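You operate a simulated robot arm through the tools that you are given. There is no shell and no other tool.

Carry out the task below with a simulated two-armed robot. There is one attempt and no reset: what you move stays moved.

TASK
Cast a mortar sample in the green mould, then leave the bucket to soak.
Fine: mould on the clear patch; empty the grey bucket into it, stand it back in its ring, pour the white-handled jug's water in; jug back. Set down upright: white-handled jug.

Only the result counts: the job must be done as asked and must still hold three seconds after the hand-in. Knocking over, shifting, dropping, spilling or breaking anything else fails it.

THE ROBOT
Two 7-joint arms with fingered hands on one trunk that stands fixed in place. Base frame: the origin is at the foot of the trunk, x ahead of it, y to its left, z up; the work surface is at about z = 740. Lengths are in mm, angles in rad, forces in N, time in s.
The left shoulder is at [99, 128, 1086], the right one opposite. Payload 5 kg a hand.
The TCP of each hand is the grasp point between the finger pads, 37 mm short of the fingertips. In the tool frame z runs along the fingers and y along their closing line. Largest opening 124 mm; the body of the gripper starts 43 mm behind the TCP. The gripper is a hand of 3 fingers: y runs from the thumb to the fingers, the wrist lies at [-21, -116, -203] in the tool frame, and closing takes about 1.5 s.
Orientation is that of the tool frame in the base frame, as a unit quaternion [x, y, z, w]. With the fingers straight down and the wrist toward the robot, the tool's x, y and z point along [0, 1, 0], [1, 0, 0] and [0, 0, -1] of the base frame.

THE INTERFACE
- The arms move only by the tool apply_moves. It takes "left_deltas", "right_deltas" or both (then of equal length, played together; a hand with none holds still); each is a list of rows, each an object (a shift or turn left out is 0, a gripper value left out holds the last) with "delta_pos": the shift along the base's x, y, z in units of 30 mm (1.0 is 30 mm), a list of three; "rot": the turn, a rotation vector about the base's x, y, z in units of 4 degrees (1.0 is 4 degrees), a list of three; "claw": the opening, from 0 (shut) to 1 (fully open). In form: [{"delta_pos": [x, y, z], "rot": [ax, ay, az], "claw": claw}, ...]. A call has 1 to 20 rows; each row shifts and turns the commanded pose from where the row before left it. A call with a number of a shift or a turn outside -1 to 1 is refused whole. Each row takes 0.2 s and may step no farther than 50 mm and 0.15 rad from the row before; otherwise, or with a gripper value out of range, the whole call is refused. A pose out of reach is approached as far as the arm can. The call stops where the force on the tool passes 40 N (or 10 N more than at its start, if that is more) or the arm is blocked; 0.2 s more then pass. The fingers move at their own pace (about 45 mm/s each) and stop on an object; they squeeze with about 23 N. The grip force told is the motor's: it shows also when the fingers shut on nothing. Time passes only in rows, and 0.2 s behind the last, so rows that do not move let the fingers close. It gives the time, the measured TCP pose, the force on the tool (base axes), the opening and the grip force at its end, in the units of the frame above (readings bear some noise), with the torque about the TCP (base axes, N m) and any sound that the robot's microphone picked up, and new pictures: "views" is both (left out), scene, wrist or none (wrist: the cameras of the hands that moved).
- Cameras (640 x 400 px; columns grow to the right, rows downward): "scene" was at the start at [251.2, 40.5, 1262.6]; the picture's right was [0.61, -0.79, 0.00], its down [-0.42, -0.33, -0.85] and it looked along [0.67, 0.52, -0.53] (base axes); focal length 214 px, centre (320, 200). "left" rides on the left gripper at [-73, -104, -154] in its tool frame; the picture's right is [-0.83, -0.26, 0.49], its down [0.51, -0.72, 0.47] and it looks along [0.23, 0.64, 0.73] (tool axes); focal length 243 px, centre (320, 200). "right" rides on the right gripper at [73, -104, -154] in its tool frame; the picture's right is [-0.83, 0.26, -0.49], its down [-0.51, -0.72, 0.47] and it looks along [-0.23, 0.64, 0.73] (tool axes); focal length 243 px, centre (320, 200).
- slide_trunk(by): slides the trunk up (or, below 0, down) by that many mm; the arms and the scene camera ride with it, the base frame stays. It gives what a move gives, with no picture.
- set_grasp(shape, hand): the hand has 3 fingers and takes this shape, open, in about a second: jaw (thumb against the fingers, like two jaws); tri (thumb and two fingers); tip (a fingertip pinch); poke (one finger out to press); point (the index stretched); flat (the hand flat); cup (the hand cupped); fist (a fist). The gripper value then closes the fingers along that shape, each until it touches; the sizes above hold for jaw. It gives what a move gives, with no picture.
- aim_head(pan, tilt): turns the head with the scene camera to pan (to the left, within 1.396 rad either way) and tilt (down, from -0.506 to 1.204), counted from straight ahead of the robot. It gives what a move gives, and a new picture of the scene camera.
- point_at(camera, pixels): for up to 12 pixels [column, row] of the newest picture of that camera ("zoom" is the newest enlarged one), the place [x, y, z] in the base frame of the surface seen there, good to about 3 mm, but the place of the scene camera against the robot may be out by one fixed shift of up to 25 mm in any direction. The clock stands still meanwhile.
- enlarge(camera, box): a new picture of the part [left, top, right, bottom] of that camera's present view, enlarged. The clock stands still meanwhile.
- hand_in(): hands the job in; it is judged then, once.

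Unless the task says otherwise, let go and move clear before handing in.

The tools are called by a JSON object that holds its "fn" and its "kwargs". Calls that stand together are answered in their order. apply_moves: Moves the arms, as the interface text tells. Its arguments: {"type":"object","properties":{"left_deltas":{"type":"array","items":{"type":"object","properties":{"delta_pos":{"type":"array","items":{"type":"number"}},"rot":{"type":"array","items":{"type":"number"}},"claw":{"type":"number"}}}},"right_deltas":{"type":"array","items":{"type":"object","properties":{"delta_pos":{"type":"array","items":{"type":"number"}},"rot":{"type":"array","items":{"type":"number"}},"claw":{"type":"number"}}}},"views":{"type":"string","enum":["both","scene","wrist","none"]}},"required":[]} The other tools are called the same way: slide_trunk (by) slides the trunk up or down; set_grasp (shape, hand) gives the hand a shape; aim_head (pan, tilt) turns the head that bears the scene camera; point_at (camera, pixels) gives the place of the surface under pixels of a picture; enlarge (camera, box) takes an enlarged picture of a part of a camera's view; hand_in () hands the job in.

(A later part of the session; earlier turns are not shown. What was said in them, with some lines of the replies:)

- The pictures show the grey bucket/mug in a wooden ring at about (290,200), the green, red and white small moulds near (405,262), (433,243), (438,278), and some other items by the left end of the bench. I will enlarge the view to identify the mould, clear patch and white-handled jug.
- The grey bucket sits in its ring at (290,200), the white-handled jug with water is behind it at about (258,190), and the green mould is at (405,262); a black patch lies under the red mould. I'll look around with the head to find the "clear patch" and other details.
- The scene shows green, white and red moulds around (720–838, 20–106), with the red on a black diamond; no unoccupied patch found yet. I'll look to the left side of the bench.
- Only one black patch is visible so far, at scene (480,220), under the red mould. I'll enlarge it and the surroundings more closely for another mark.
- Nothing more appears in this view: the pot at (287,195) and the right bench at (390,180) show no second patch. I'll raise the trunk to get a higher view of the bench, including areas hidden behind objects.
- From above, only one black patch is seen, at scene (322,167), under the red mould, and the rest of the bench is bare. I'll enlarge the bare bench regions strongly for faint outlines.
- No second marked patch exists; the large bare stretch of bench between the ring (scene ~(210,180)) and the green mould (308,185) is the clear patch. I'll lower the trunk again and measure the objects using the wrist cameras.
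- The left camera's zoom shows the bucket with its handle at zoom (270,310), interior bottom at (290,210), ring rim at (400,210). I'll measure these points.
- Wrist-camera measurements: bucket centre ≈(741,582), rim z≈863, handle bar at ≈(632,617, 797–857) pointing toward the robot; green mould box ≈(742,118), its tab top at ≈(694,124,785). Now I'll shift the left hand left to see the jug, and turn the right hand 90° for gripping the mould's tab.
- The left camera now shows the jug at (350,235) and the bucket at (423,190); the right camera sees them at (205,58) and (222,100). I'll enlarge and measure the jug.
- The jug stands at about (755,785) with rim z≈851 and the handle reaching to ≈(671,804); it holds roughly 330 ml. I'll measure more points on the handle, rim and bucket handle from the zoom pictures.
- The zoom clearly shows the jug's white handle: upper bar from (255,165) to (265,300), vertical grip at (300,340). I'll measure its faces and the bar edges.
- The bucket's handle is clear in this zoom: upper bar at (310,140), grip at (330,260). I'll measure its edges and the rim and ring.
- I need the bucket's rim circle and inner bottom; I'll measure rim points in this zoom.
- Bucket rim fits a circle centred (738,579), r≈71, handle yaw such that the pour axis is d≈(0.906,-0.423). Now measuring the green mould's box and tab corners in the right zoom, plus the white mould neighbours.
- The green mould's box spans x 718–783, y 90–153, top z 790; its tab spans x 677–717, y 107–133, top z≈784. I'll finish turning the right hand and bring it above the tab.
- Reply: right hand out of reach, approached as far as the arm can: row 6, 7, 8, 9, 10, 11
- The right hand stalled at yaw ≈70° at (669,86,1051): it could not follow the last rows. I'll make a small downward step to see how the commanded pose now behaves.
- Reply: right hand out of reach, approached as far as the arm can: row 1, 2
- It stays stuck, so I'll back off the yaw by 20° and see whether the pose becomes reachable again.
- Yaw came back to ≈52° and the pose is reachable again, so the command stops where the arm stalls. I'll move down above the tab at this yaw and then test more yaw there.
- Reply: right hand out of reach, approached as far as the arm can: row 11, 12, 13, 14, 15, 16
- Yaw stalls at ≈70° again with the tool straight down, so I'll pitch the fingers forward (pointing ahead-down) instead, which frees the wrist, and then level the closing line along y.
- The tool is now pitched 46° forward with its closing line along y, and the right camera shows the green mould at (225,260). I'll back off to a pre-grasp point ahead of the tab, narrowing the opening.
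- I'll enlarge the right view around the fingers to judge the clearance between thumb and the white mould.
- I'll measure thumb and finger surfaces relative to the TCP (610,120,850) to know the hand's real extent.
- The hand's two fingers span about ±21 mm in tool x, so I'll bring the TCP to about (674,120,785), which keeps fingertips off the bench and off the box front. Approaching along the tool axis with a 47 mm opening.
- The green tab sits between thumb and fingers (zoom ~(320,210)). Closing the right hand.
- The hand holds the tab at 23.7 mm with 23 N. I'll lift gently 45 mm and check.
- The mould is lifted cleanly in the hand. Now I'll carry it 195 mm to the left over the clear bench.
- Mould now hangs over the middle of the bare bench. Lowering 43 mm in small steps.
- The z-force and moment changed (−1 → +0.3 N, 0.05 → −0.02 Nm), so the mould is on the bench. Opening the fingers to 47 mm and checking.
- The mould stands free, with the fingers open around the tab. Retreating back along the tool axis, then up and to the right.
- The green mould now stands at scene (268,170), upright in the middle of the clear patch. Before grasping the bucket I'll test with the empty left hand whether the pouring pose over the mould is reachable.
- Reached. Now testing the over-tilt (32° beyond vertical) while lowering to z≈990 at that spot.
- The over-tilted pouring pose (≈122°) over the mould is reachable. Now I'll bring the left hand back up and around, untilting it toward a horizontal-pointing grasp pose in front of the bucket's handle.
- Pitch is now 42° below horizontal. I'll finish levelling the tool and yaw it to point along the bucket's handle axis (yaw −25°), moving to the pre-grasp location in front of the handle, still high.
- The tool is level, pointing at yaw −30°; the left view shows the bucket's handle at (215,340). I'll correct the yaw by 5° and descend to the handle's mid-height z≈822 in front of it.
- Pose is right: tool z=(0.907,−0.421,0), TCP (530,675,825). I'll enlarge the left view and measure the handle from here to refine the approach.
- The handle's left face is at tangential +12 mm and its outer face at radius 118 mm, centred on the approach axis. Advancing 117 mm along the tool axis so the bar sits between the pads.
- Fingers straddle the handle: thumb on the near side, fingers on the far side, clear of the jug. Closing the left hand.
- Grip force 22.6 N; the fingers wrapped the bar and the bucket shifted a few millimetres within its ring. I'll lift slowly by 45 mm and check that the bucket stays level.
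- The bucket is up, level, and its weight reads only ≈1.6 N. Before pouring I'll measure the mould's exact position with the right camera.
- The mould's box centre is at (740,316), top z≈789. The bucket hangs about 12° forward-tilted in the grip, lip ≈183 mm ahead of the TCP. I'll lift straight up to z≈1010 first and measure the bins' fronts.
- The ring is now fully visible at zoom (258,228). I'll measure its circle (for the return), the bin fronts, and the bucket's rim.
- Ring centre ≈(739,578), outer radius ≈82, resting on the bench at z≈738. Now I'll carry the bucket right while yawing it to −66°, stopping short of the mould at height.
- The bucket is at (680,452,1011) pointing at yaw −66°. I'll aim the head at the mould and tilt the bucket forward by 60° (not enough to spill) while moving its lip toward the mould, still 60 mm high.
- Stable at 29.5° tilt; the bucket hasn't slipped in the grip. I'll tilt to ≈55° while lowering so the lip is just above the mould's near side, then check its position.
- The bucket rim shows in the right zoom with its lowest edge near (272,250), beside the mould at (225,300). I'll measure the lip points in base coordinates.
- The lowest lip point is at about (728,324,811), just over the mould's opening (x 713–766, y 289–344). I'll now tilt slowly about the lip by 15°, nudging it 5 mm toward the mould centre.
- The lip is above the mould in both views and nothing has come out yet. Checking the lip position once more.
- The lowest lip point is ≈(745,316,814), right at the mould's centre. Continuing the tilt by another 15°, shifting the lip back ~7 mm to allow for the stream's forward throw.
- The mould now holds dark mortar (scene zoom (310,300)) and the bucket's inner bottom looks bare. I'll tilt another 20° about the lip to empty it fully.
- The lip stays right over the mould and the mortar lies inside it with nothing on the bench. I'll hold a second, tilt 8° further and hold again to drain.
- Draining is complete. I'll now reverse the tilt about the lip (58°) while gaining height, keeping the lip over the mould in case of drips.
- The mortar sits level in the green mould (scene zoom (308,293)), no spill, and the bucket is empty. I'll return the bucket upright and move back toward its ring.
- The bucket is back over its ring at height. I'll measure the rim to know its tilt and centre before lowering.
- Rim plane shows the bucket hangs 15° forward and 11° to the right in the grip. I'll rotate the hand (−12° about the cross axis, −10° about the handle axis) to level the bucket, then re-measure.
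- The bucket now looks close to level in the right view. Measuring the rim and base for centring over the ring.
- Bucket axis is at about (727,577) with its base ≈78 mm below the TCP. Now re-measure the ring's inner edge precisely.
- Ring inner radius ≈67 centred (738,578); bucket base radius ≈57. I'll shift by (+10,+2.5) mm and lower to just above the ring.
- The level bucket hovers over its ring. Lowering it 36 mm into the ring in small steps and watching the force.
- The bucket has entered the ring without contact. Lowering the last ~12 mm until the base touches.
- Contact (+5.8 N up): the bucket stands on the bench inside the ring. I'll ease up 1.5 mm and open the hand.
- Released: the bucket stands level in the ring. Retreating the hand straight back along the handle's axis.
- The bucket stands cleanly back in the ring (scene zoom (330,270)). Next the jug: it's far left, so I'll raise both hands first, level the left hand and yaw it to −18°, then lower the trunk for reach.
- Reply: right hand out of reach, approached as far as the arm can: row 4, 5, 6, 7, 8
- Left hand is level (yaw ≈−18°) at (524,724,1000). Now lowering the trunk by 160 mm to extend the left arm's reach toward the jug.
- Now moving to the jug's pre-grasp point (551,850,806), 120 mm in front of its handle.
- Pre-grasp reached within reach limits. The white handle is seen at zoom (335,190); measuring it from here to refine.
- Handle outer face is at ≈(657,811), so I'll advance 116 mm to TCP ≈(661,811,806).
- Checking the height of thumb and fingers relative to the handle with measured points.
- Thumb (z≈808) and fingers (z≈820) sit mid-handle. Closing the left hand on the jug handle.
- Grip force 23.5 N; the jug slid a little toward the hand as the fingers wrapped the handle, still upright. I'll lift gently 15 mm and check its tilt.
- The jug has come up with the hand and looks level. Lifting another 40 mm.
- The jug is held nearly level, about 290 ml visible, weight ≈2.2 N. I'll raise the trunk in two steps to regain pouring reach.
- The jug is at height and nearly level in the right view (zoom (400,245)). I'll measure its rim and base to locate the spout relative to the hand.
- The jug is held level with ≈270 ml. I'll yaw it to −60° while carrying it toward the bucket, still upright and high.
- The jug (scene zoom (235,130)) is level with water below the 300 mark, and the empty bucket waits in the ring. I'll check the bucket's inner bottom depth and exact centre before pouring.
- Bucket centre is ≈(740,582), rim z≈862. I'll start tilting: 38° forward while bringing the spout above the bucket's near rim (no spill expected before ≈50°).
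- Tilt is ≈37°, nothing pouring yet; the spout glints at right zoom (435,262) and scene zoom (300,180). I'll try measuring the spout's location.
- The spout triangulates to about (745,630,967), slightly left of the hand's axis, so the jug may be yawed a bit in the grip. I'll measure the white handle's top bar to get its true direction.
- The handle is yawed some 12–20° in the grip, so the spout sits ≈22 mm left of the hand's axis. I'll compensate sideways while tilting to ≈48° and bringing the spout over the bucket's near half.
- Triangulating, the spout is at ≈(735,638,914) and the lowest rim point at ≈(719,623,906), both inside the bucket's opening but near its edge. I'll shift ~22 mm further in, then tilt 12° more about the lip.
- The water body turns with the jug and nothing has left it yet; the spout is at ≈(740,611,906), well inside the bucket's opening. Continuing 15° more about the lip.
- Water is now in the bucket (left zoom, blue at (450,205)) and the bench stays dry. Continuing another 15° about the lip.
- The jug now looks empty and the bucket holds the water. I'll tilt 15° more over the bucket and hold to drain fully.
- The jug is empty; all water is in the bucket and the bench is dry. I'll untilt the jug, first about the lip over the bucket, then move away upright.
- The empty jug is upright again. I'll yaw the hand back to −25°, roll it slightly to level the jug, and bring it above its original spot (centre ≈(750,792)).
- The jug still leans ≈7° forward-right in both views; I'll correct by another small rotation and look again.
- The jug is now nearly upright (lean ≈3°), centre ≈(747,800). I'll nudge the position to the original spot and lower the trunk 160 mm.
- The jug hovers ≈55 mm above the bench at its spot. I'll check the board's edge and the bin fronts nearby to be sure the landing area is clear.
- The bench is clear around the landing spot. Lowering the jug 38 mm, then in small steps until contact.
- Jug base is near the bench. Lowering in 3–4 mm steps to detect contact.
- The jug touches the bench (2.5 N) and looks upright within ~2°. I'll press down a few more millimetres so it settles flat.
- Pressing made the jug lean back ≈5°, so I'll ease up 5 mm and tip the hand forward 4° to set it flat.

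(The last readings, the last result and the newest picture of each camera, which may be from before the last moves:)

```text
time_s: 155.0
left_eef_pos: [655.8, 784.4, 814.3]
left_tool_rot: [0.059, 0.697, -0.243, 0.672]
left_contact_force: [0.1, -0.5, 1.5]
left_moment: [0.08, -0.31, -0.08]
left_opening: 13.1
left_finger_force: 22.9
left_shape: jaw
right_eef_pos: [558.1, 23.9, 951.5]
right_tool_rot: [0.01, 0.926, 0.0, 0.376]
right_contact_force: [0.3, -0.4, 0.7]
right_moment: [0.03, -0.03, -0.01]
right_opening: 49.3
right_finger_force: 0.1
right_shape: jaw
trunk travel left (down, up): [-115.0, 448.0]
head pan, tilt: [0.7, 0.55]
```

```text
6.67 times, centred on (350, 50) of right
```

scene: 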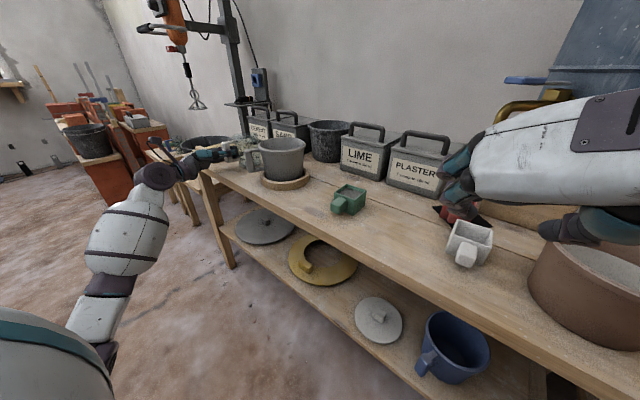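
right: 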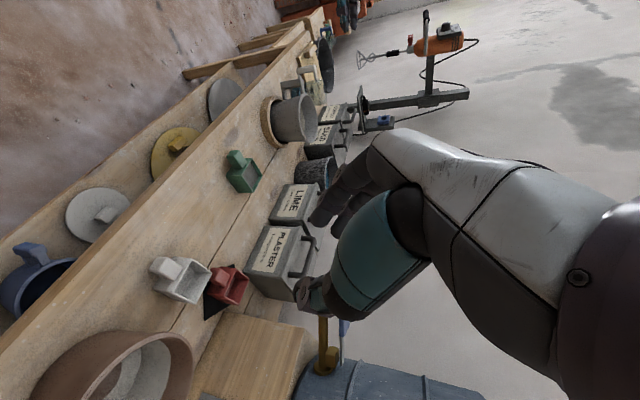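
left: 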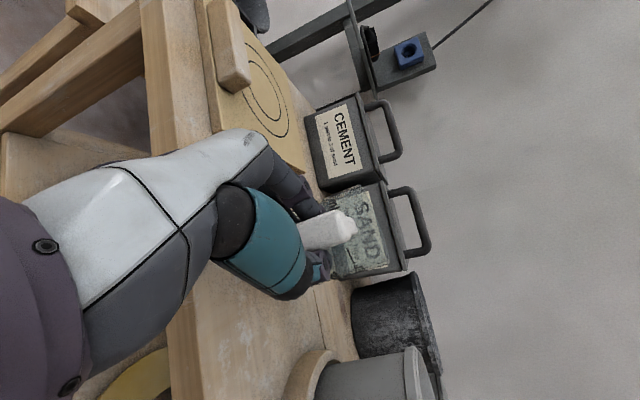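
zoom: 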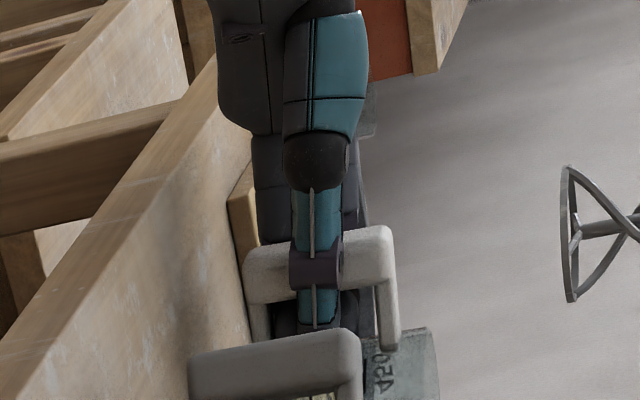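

The handle bar now looks vertical (lean matches the perspective), with light contact. Opening the hand slowly.

{"fn": "apply_moves", "kwargs": {"left_deltas": [{"claw": 0.13}, {"claw": 0.16}, {"claw": 0.2}, {"claw": 0.25}, {"claw": 0.3}, {"claw": 0.35}, {"claw": 0.4}, {"claw": 0.45}, {"claw": 0.5}, {"claw": 0.5}, {"claw": 0.5}], "views": "both"}}

{"fn": "enlarge", "kwargs": {"camera": "scene", "box": [190, 100, 290, 175]}}

{"fn": "enlarge", "kwargs": {"camera": "right", "box": [290, 10, 410, 100]}}

{"fn": "enlarge", "kwargs": {"camera": "left", "box": [260, 150, 420, 310]}}

```text
time_s: 157.4
left_eef_pos: [657.2, 783.3, 812.9]
left_tool_rot: [0.061, 0.697, -0.242, 0.672]
left_contact_force: [-0.9, 0.0, 1.2]
left_moment: [0.0, -0.08, 0.01]
left_opening: 61.2
left_finger_force: 0.2
left_shape: jaw
right_eef_pos: [558.1, 23.4, 951.5]
right_tool_rot: [0.009, 0.926, 0.001, 0.376]
right_contact_force: [0.1, -0.1, 0.4]
right_moment: [0.02, -0.02, 0.02]
right_opening: 49.3
right_finger_force: 0.1
right_shape: jaw
trunk travel left (down, up): [-115.0, 448.0]
head pan, tilt: [0.7, 0.55]
```

scene: 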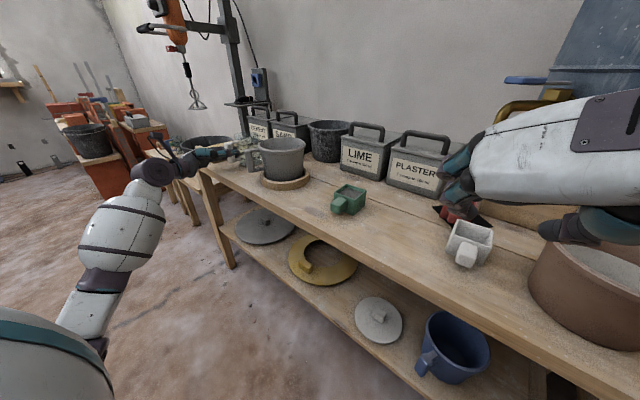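
left: 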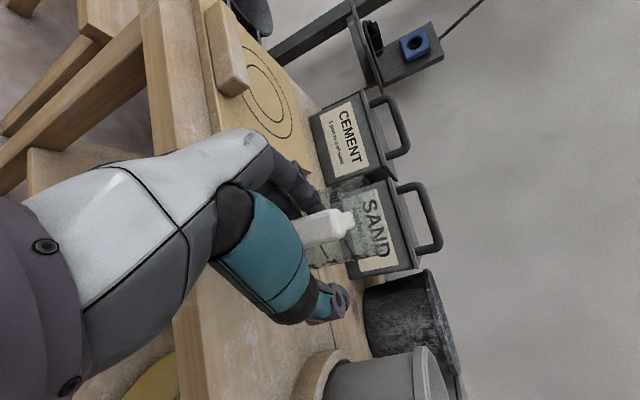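

```text
5.33 times, centred on (240, 138) of scene
```

zoom: 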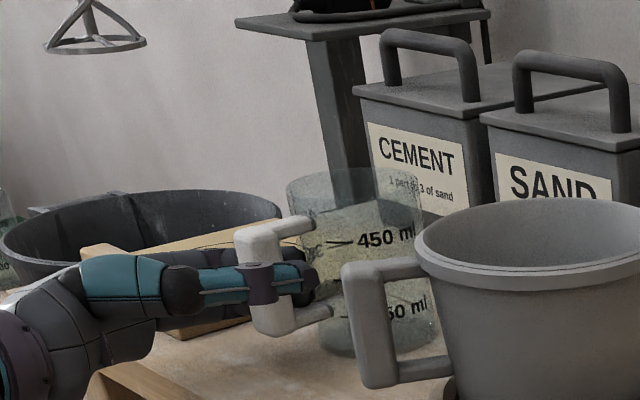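

```text
4.44 times, centred on (350, 55) of right
```

zoom: 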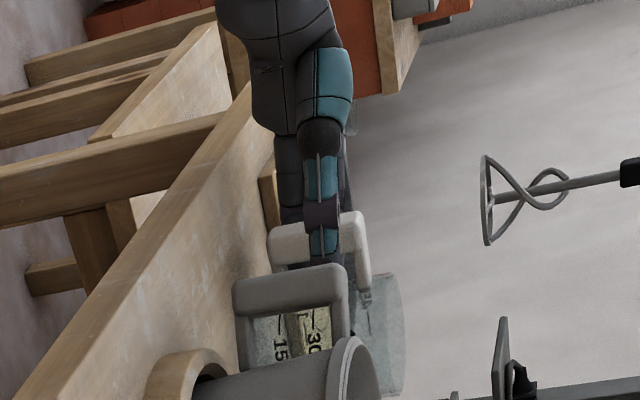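

```text
2.50 times, centred on (340, 230) of left
```

zoom: 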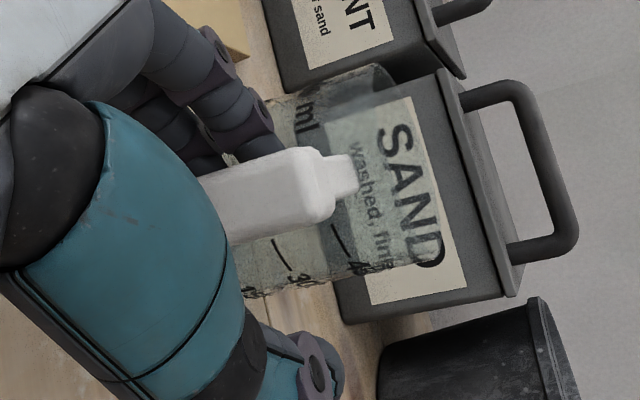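

The hand is open and the jug stands on its own; the handle sits nearer the fingers than the thumb. I'll measure the gap before retreating.

{"fn": "point_at", "kwargs": {"camera": "left", "pixels": [[312, 218], [325, 213], [308, 246], [325, 240], [340, 222], [335, 235], [352, 225], [300, 232], [305, 215], [330, 210]]}}

```text
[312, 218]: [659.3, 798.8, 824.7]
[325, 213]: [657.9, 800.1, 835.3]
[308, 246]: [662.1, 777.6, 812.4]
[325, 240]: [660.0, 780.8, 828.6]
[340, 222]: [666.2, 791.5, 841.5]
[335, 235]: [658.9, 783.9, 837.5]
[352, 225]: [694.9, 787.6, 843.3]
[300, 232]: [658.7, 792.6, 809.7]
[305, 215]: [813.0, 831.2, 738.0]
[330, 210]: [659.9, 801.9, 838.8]
```

The bar lies 9 mm toward the fingers, leaving ≈11 mm gap; the jug centre is at ≈(747,780), within ~13 mm of its original place. I'll shift 5 mm sideways to centre the gap and retreat straight back.

{"fn": "apply_moves", "kwargs": {"left_deltas": [{"delta_pos": [0.07, 0.15, 0]}, {"delta_pos": [0, 0, 0]}, {"delta_pos": [-0.3, 0.14, 0]}, {"delta_pos": [-0.393, 0.182, 0]}, {"delta_pos": [-0.393, 0.182, 0]}, {"delta_pos": [-0.393, 0.182, 0]}, {"delta_pos": [-0.393, 0.182, 0]}, {"delta_pos": [-0.393, 0.182, 0]}, {"delta_pos": [-0.393, 0.182, 0]}, {"delta_pos": [-0.393, 0.182, 0]}, {"delta_pos": [-0.393, 0.182, 0]}], "views": "both"}}

{"fn": "enlarge", "kwargs": {"camera": "scene", "box": [190, 100, 290, 175]}}

{"fn": "enlarge", "kwargs": {"camera": "right", "box": [290, 10, 410, 100]}}

{"fn": "enlarge", "kwargs": {"camera": "left", "box": [260, 150, 460, 350]}}

```text
time_s: 159.8
left_eef_pos: [554.6, 837.2, 813.1]
left_tool_rot: [0.059, 0.697, -0.242, 0.672]
left_contact_force: [0.0, -0.6, -0.3]
left_moment: [-0.02, 0.02, 0.02]
left_opening: 61.8
left_finger_force: 0.0
left_shape: jaw
right_eef_pos: [558.1, 24.3, 952.6]
right_tool_rot: [0.01, 0.927, 0.001, 0.376]
right_contact_force: [-0.4, -0.2, -0.4]
right_moment: [0.02, -0.01, -0.03]
right_opening: 49.7
right_finger_force: 0.1
right_shape: jaw
trunk travel left (down, up): [-115.0, 448.0]
head pan, tilt: [0.7, 0.55]
```

scene: 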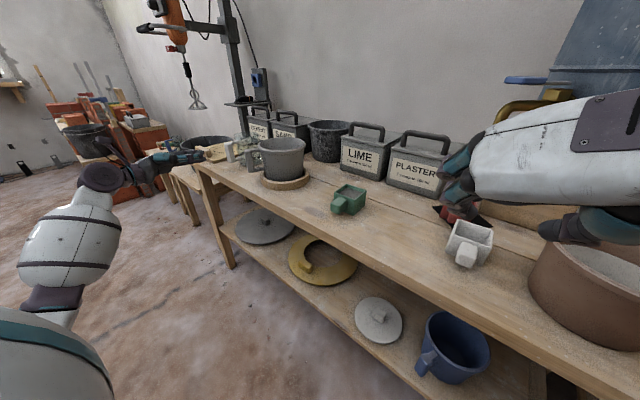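
left: 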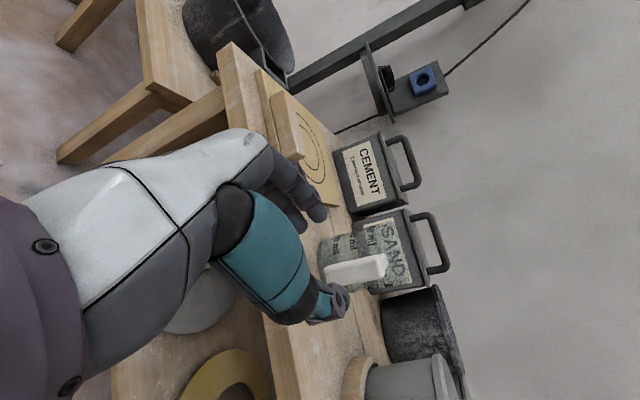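

```text
5.33 times, centred on (240, 138) of scene
```

zoom: 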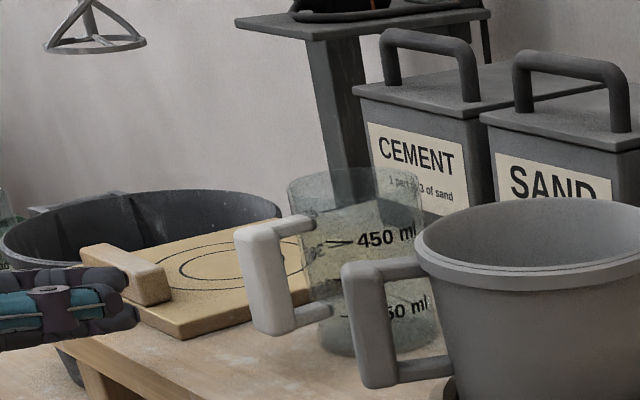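

```text
4.44 times, centred on (350, 55) of right
```

zoom: 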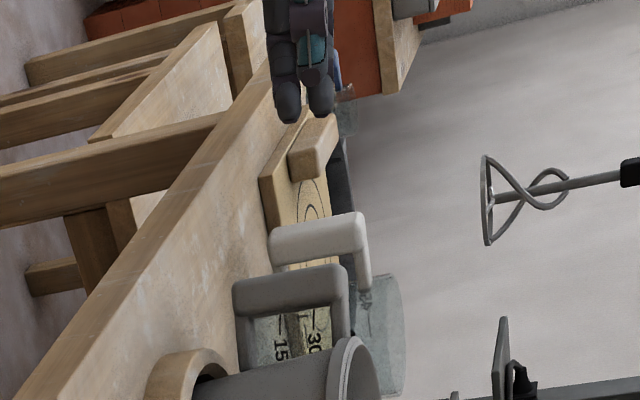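

```text
2.00 times, centred on (360, 250) of left
```

zoom: 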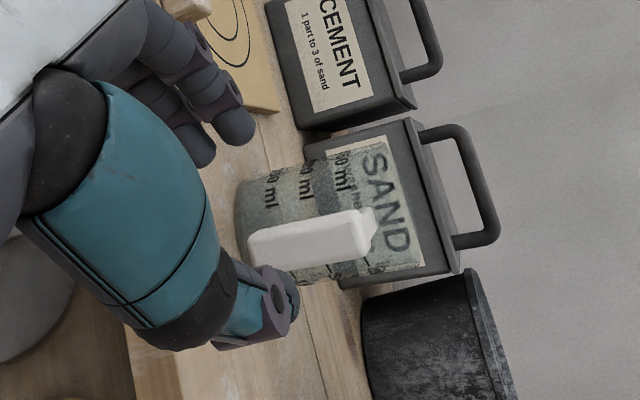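

The jug stands upright and free. Retreating the left hand a little more, then raising the trunk and checking the whole scene.

{"fn": "apply_moves", "kwargs": {"left_deltas": [{"delta_pos": [-0.6, 0.2, 0.2]}, {"delta_pos": [-0.6, 0.2, 0.5]}, {"delta_pos": [-0.4, 0, 0.8]}, {"delta_pos": [0, 0, 0.8]}, {"delta_pos": [0, 0, 0.8]}], "views": "none"}}

{"fn": "slide_trunk", "kwargs": {"by": 160}}

{"fn": "aim_head", "kwargs": {"pan": 0.66, "tilt": 0.56}}

{"fn": "enlarge", "kwargs": {"camera": "scene", "box": [180, 130, 340, 230]}}

{"fn": "enlarge", "kwargs": {"camera": "left", "box": [0, 0, 640, 400]}}

```text
time_s: 161.0
left_eef_pos: [506.6, 847.7, 906.3]
left_tool_rot: [0.06, 0.698, -0.242, 0.671]
left_contact_force: [0.6, -0.1, -0.1]
left_moment: [0.0, 0.02, -0.02]
left_opening: 61.6
left_finger_force: 0.0
left_shape: jaw
right_eef_pos: [557.4, 23.7, 951.6]
right_tool_rot: [0.01, 0.926, 0.0, 0.377]
right_contact_force: [0.1, -0.7, -0.6]
right_moment: [0.01, 0.04, 0.02]
right_opening: 49.3
right_finger_force: 0.1
right_shape: jaw
trunk travel left (down, up): [-115.0, 448.0]
head pan, tilt: [0.7, 0.55]
```

```text
time_s: 162.8
left_eef_pos: [508.5, 848.4, 1064.9]
left_tool_rot: [0.059, 0.697, -0.243, 0.672]
left_contact_force: [-0.5, 0.6, 0.1]
left_moment: [-0.02, 0.04, 0.0]
left_opening: 61.9
left_finger_force: 0.0
left_shape: jaw
right_eef_pos: [558.6, 24.7, 1111.0]
right_tool_rot: [0.01, 0.927, 0.001, 0.376]
right_contact_force: [0.0, 0.5, 0.5]
right_moment: [-0.03, 0.01, -0.01]
right_opening: 49.6
right_finger_force: 0.1
right_shape: jaw
trunk travel left (down, up): [-275.0, 288.0]
head pan, tilt: [0.7, 0.55]
```

```text
time_s: 163.4
left_eef_pos: [507.8, 848.8, 1064.7]
left_tool_rot: [0.06, 0.697, -0.242, 0.672]
left_contact_force: [-0.9, -0.2, -0.7]
left_moment: [0.01, -0.02, -0.01]
left_opening: 61.4
left_finger_force: 0.0
left_shape: jaw
right_eef_pos: [558.2, 24.4, 1112.0]
right_tool_rot: [0.01, 0.926, 0.002, 0.376]
right_contact_force: [0.0, -0.8, -0.1]
right_moment: [0.03, -0.02, 0.01]
right_opening: 49.5
right_finger_force: 0.0
right_shape: jaw
trunk travel left (down, up): [-275.0, 288.0]
head pan, tilt: [0.66, 0.56]
```

scene: 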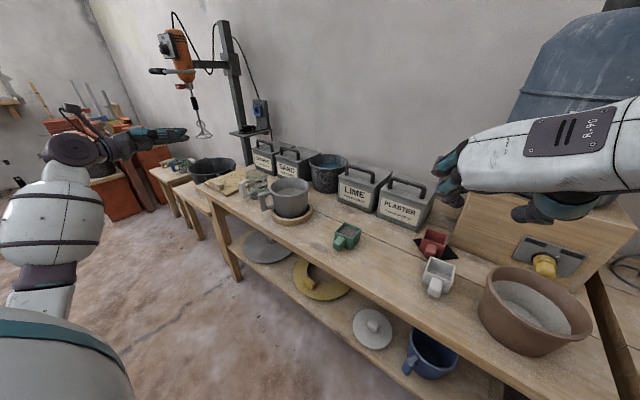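

```text
4.00 times, centred on (260, 180) of scene
```

zoom: 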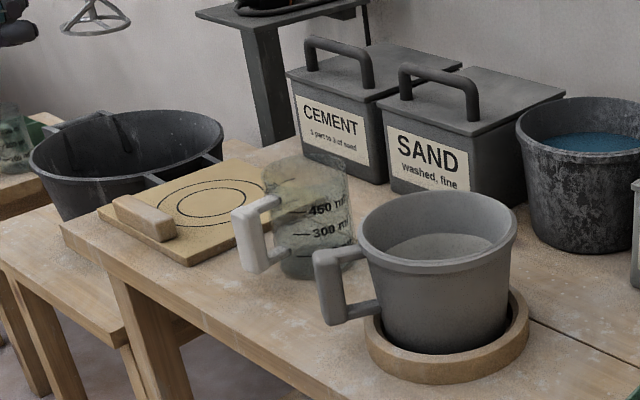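

```text
1.00 times, centred on (320, 200) of left (not enlarged: the box is as wide or as high as the picture)
```

zoom: 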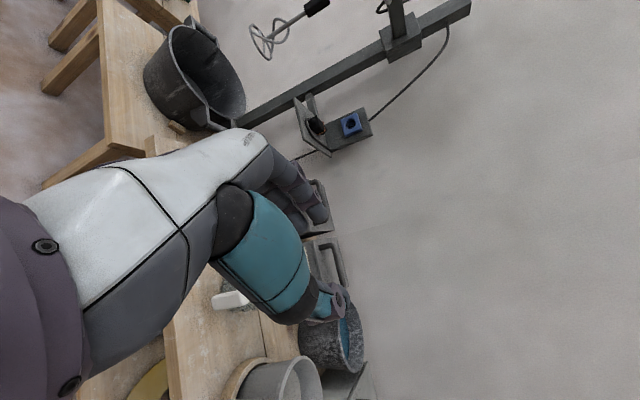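

The jug is back practically at its original image position, upright, and the bucket stands in the ring. I'll raise the trunk for an overhead check of the water, mortar and neighbours.

{"fn": "slide_trunk", "kwargs": {"by": 270}}

{"fn": "aim_head", "kwargs": {"pan": 0.55, "tilt": 0.85}}

{"fn": "enlarge", "kwargs": {"camera": "scene", "box": [220, 110, 380, 210]}}

{"fn": "enlarge", "kwargs": {"camera": "scene", "box": [320, 150, 480, 270]}}

{"fn": "enlarge", "kwargs": {"camera": "left", "box": [160, 240, 420, 400]}}

{"fn": "enlarge", "kwargs": {"camera": "right", "box": [0, 0, 640, 400]}}

```text
time_s: 166.2
left_eef_pos: [508.2, 849.3, 1334.4]
left_tool_rot: [0.059, 0.698, -0.242, 0.671]
left_contact_force: [0.9, 0.7, -0.3]
left_moment: [0.01, 0.03, 0.0]
left_opening: 61.5
left_finger_force: 0.1
left_shape: jaw
right_eef_pos: [558.3, 23.4, 1379.8]
right_tool_rot: [0.01, 0.927, 0.001, 0.376]
right_contact_force: [0.1, -0.3, 0.0]
right_moment: [0.0, 0.0, -0.01]
right_opening: 49.1
right_finger_force: 0.1
right_shape: jaw
trunk travel left (down, up): [-545.0, 18.0]
head pan, tilt: [0.66, 0.56]
```

```text
time_s: 167.0
left_eef_pos: [507.9, 849.8, 1334.7]
left_tool_rot: [0.06, 0.698, -0.242, 0.671]
left_contact_force: [-0.1, 0.4, -0.3]
left_moment: [0.01, -0.01, -0.01]
left_opening: 61.5
left_finger_force: 0.1
left_shape: jaw
right_eef_pos: [558.3, 24.1, 1381.6]
right_tool_rot: [0.009, 0.927, 0.001, 0.376]
right_contact_force: [0.3, 0.2, -0.2]
right_moment: [-0.03, -0.01, 0.01]
right_opening: 49.7
right_finger_force: 0.0
right_shape: jaw
trunk travel left (down, up): [-545.0, 18.0]
head pan, tilt: [0.55, 0.85]
```

scene: 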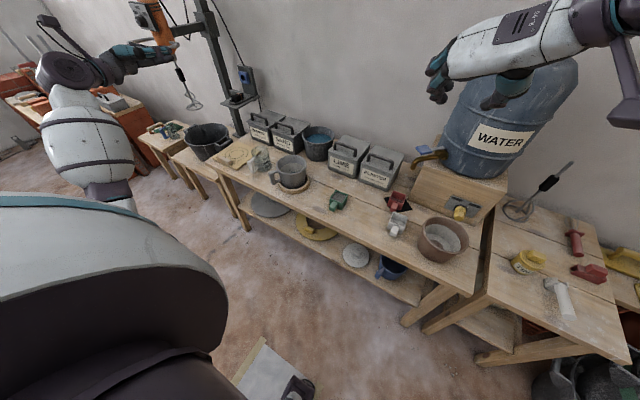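

```text
4.00 times, centred on (300, 160) of scene
```

zoom: 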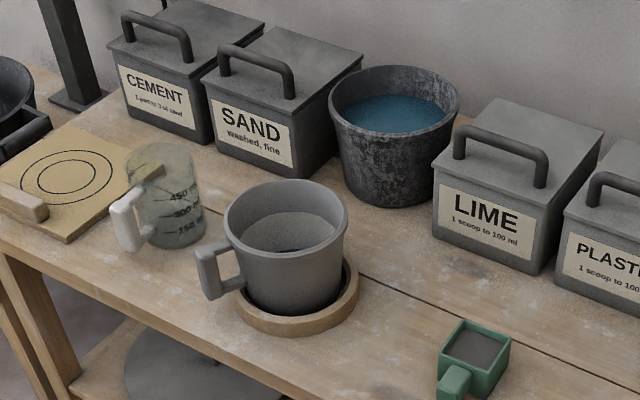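

```text
3.33 times, centred on (400, 210) of scene
```

zoom: 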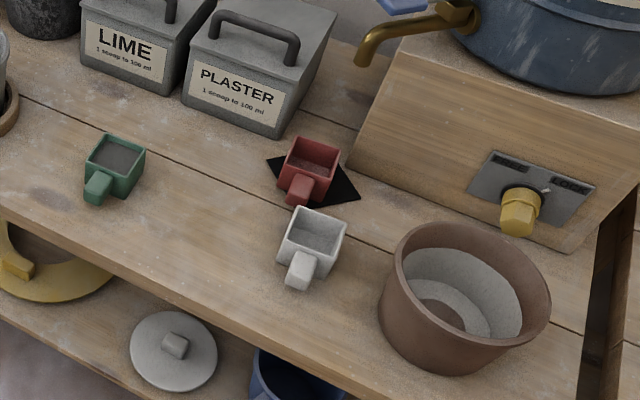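

```text
2.46 times, centred on (290, 320) of left
```

zoom: 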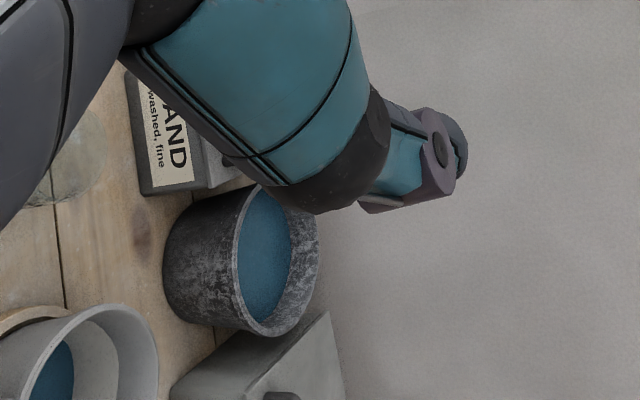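

```text
1.00 times, centred on (320, 200) of right (not enlarged: the box is as wide or as high as the picture)
```

zoom: 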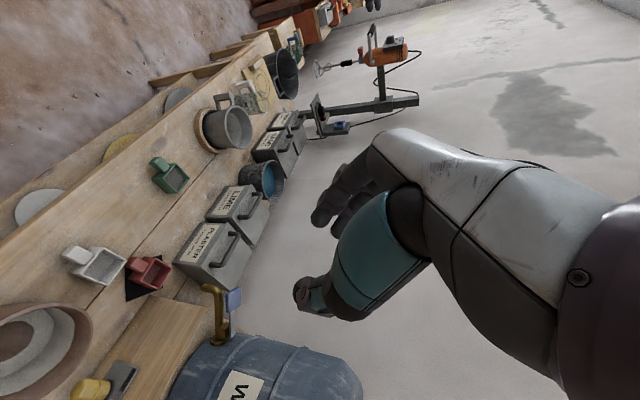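

The overhead view shows water in the bucket, mortar level in the green mould on the clear patch, white/red moulds and pot untouched, and the jug upright. I'll measure the jug's handle once more to compare with its starting place.

{"fn": "enlarge", "kwargs": {"camera": "right", "box": [190, 50, 318, 150]}}

```text
4.00 times, centred on (254, 100) of right
```

zoom: 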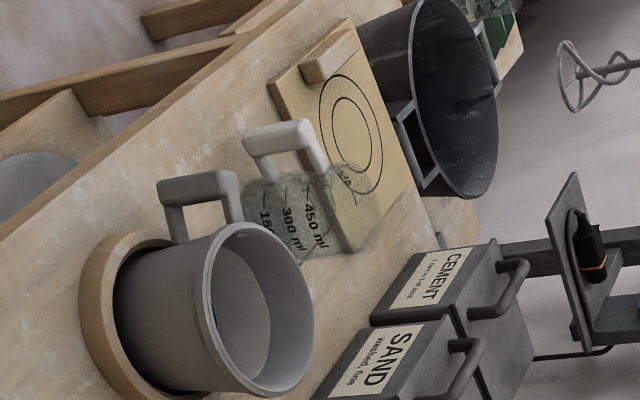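

{"fn": "point_at", "kwargs": {"camera": "zoom", "pixels": [[305, 130], [250, 145], [280, 135], [318, 160], [325, 172], [262, 170], [290, 130], [360, 225], [300, 250], [205, 180], [255, 310], [130, 235]]}}

```text
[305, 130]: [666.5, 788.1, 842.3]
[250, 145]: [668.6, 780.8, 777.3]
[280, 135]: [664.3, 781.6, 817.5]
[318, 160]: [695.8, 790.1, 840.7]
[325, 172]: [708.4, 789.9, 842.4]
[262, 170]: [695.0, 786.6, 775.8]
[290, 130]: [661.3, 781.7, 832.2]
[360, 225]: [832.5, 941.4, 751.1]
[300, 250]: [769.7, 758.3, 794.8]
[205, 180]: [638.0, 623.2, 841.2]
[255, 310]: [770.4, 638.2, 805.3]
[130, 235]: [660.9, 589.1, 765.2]
```

The jug's centre is within a few millimetres of its start. One last look at the side bench on the right for any other marked patch before handing in.

{"fn": "aim_head", "kwargs": {"pan": -0.15, "tilt": 0.9}}

{"fn": "enlarge", "kwargs": {"camera": "scene", "box": [330, 90, 570, 240]}}

{"fn": "enlarge", "kwargs": {"camera": "scene", "box": [130, 100, 370, 250]}}

```text
time_s: 168.1
left_eef_pos: [508.6, 848.3, 1335.9]
left_tool_rot: [0.06, 0.697, -0.242, 0.673]
left_contact_force: [0.1, 0.3, -0.9]
left_moment: [-0.01, -0.01, 0.01]
left_opening: 61.7
left_finger_force: 0.1
left_shape: jaw
right_eef_pos: [558.5, 25.2, 1382.9]
right_tool_rot: [0.01, 0.926, 0.001, 0.377]
right_contact_force: [0.1, -0.4, 0.1]
right_moment: [-0.01, -0.04, 0.01]
right_opening: 49.6
right_finger_force: 0.0
right_shape: jaw
trunk travel left (down, up): [-545.0, 18.0]
head pan, tilt: [-0.15, 0.901]
```

scene: 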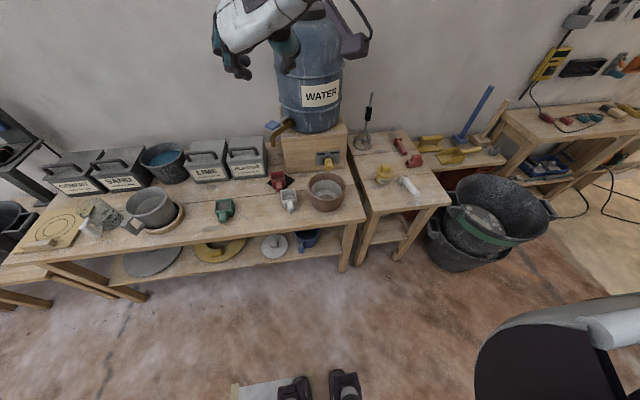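

```text
2.67 times, centred on (450, 165) of scene
```

zoom: 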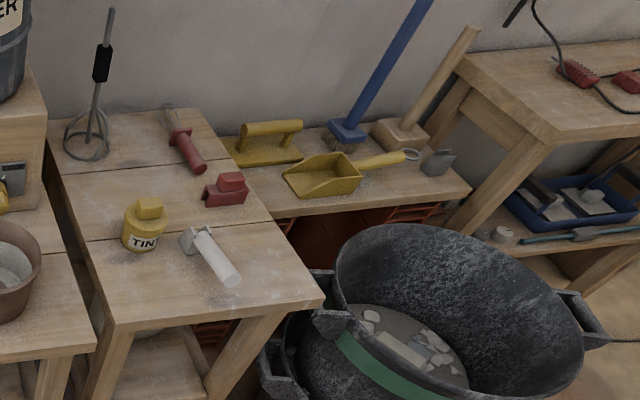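

```text
2.67 times, centred on (250, 175) of scene
```

zoom: 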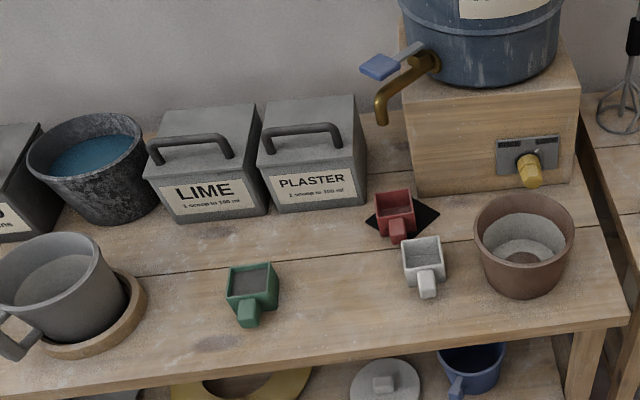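

No other marked patch exists. I'll look closely at the dust pattern of the bench around the mould, to confirm it stands within the clean, dust-free area.

{"fn": "enlarge", "kwargs": {"camera": "scene", "box": [190, 180, 300, 240]}}

{"fn": "enlarge", "kwargs": {"camera": "right", "box": [60, 110, 260, 270]}}

```text
5.82 times, centred on (245, 210) of scene
```

zoom: 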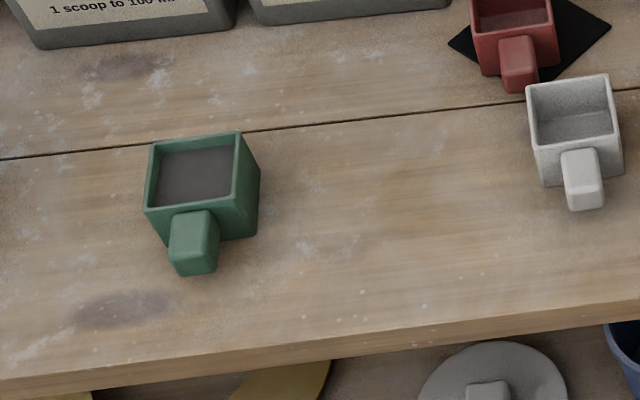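

```text
2.50 times, centred on (160, 190) of right
```

zoom: 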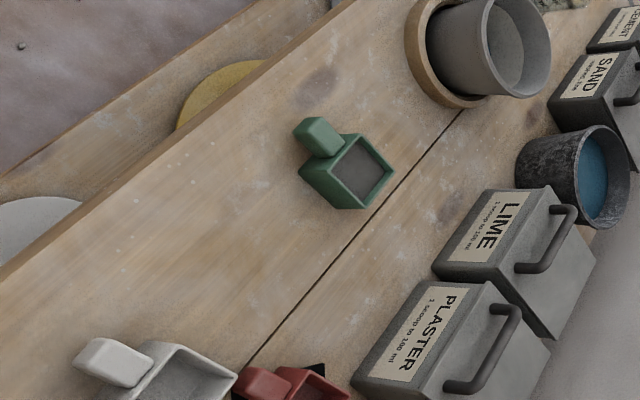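

Everything holds: the green mould with its mortar stands in the middle of the bare bench between ring and other moulds, the bucket is in its ring with the water, and the empty jug is upright in its place with both hands well clear. Handing in.

{"fn": "hand_in", "kwargs": {}}

```text
The job is handed in.
```

The job is handed in, and my last pictures showed every step done. I haven't seen the verdict.

- **Mould:** the green mould stands upright in the middle of the bare stretch of bench between the ring and the other moulds. I took that stretch as "the clear patch", because the only marked patch, the black diamond, had the red mould on it.
- **Mortar:** the grey bucket was emptied into the mould. The mortar lies level in it, about three-quarters full, and I saw no spill.
- **Bucket:** it is back in its ring with the jug's water in it, and the bench around it was dry.
- **Jug:** the white-handled jug is empty and upright, with its centre within a few millimetres of where it started. Its handle is turned about 18° from its original direction.

The white and red moulds and the brown pot were not touched. Both hands were open and well clear of the bench at hand-in.
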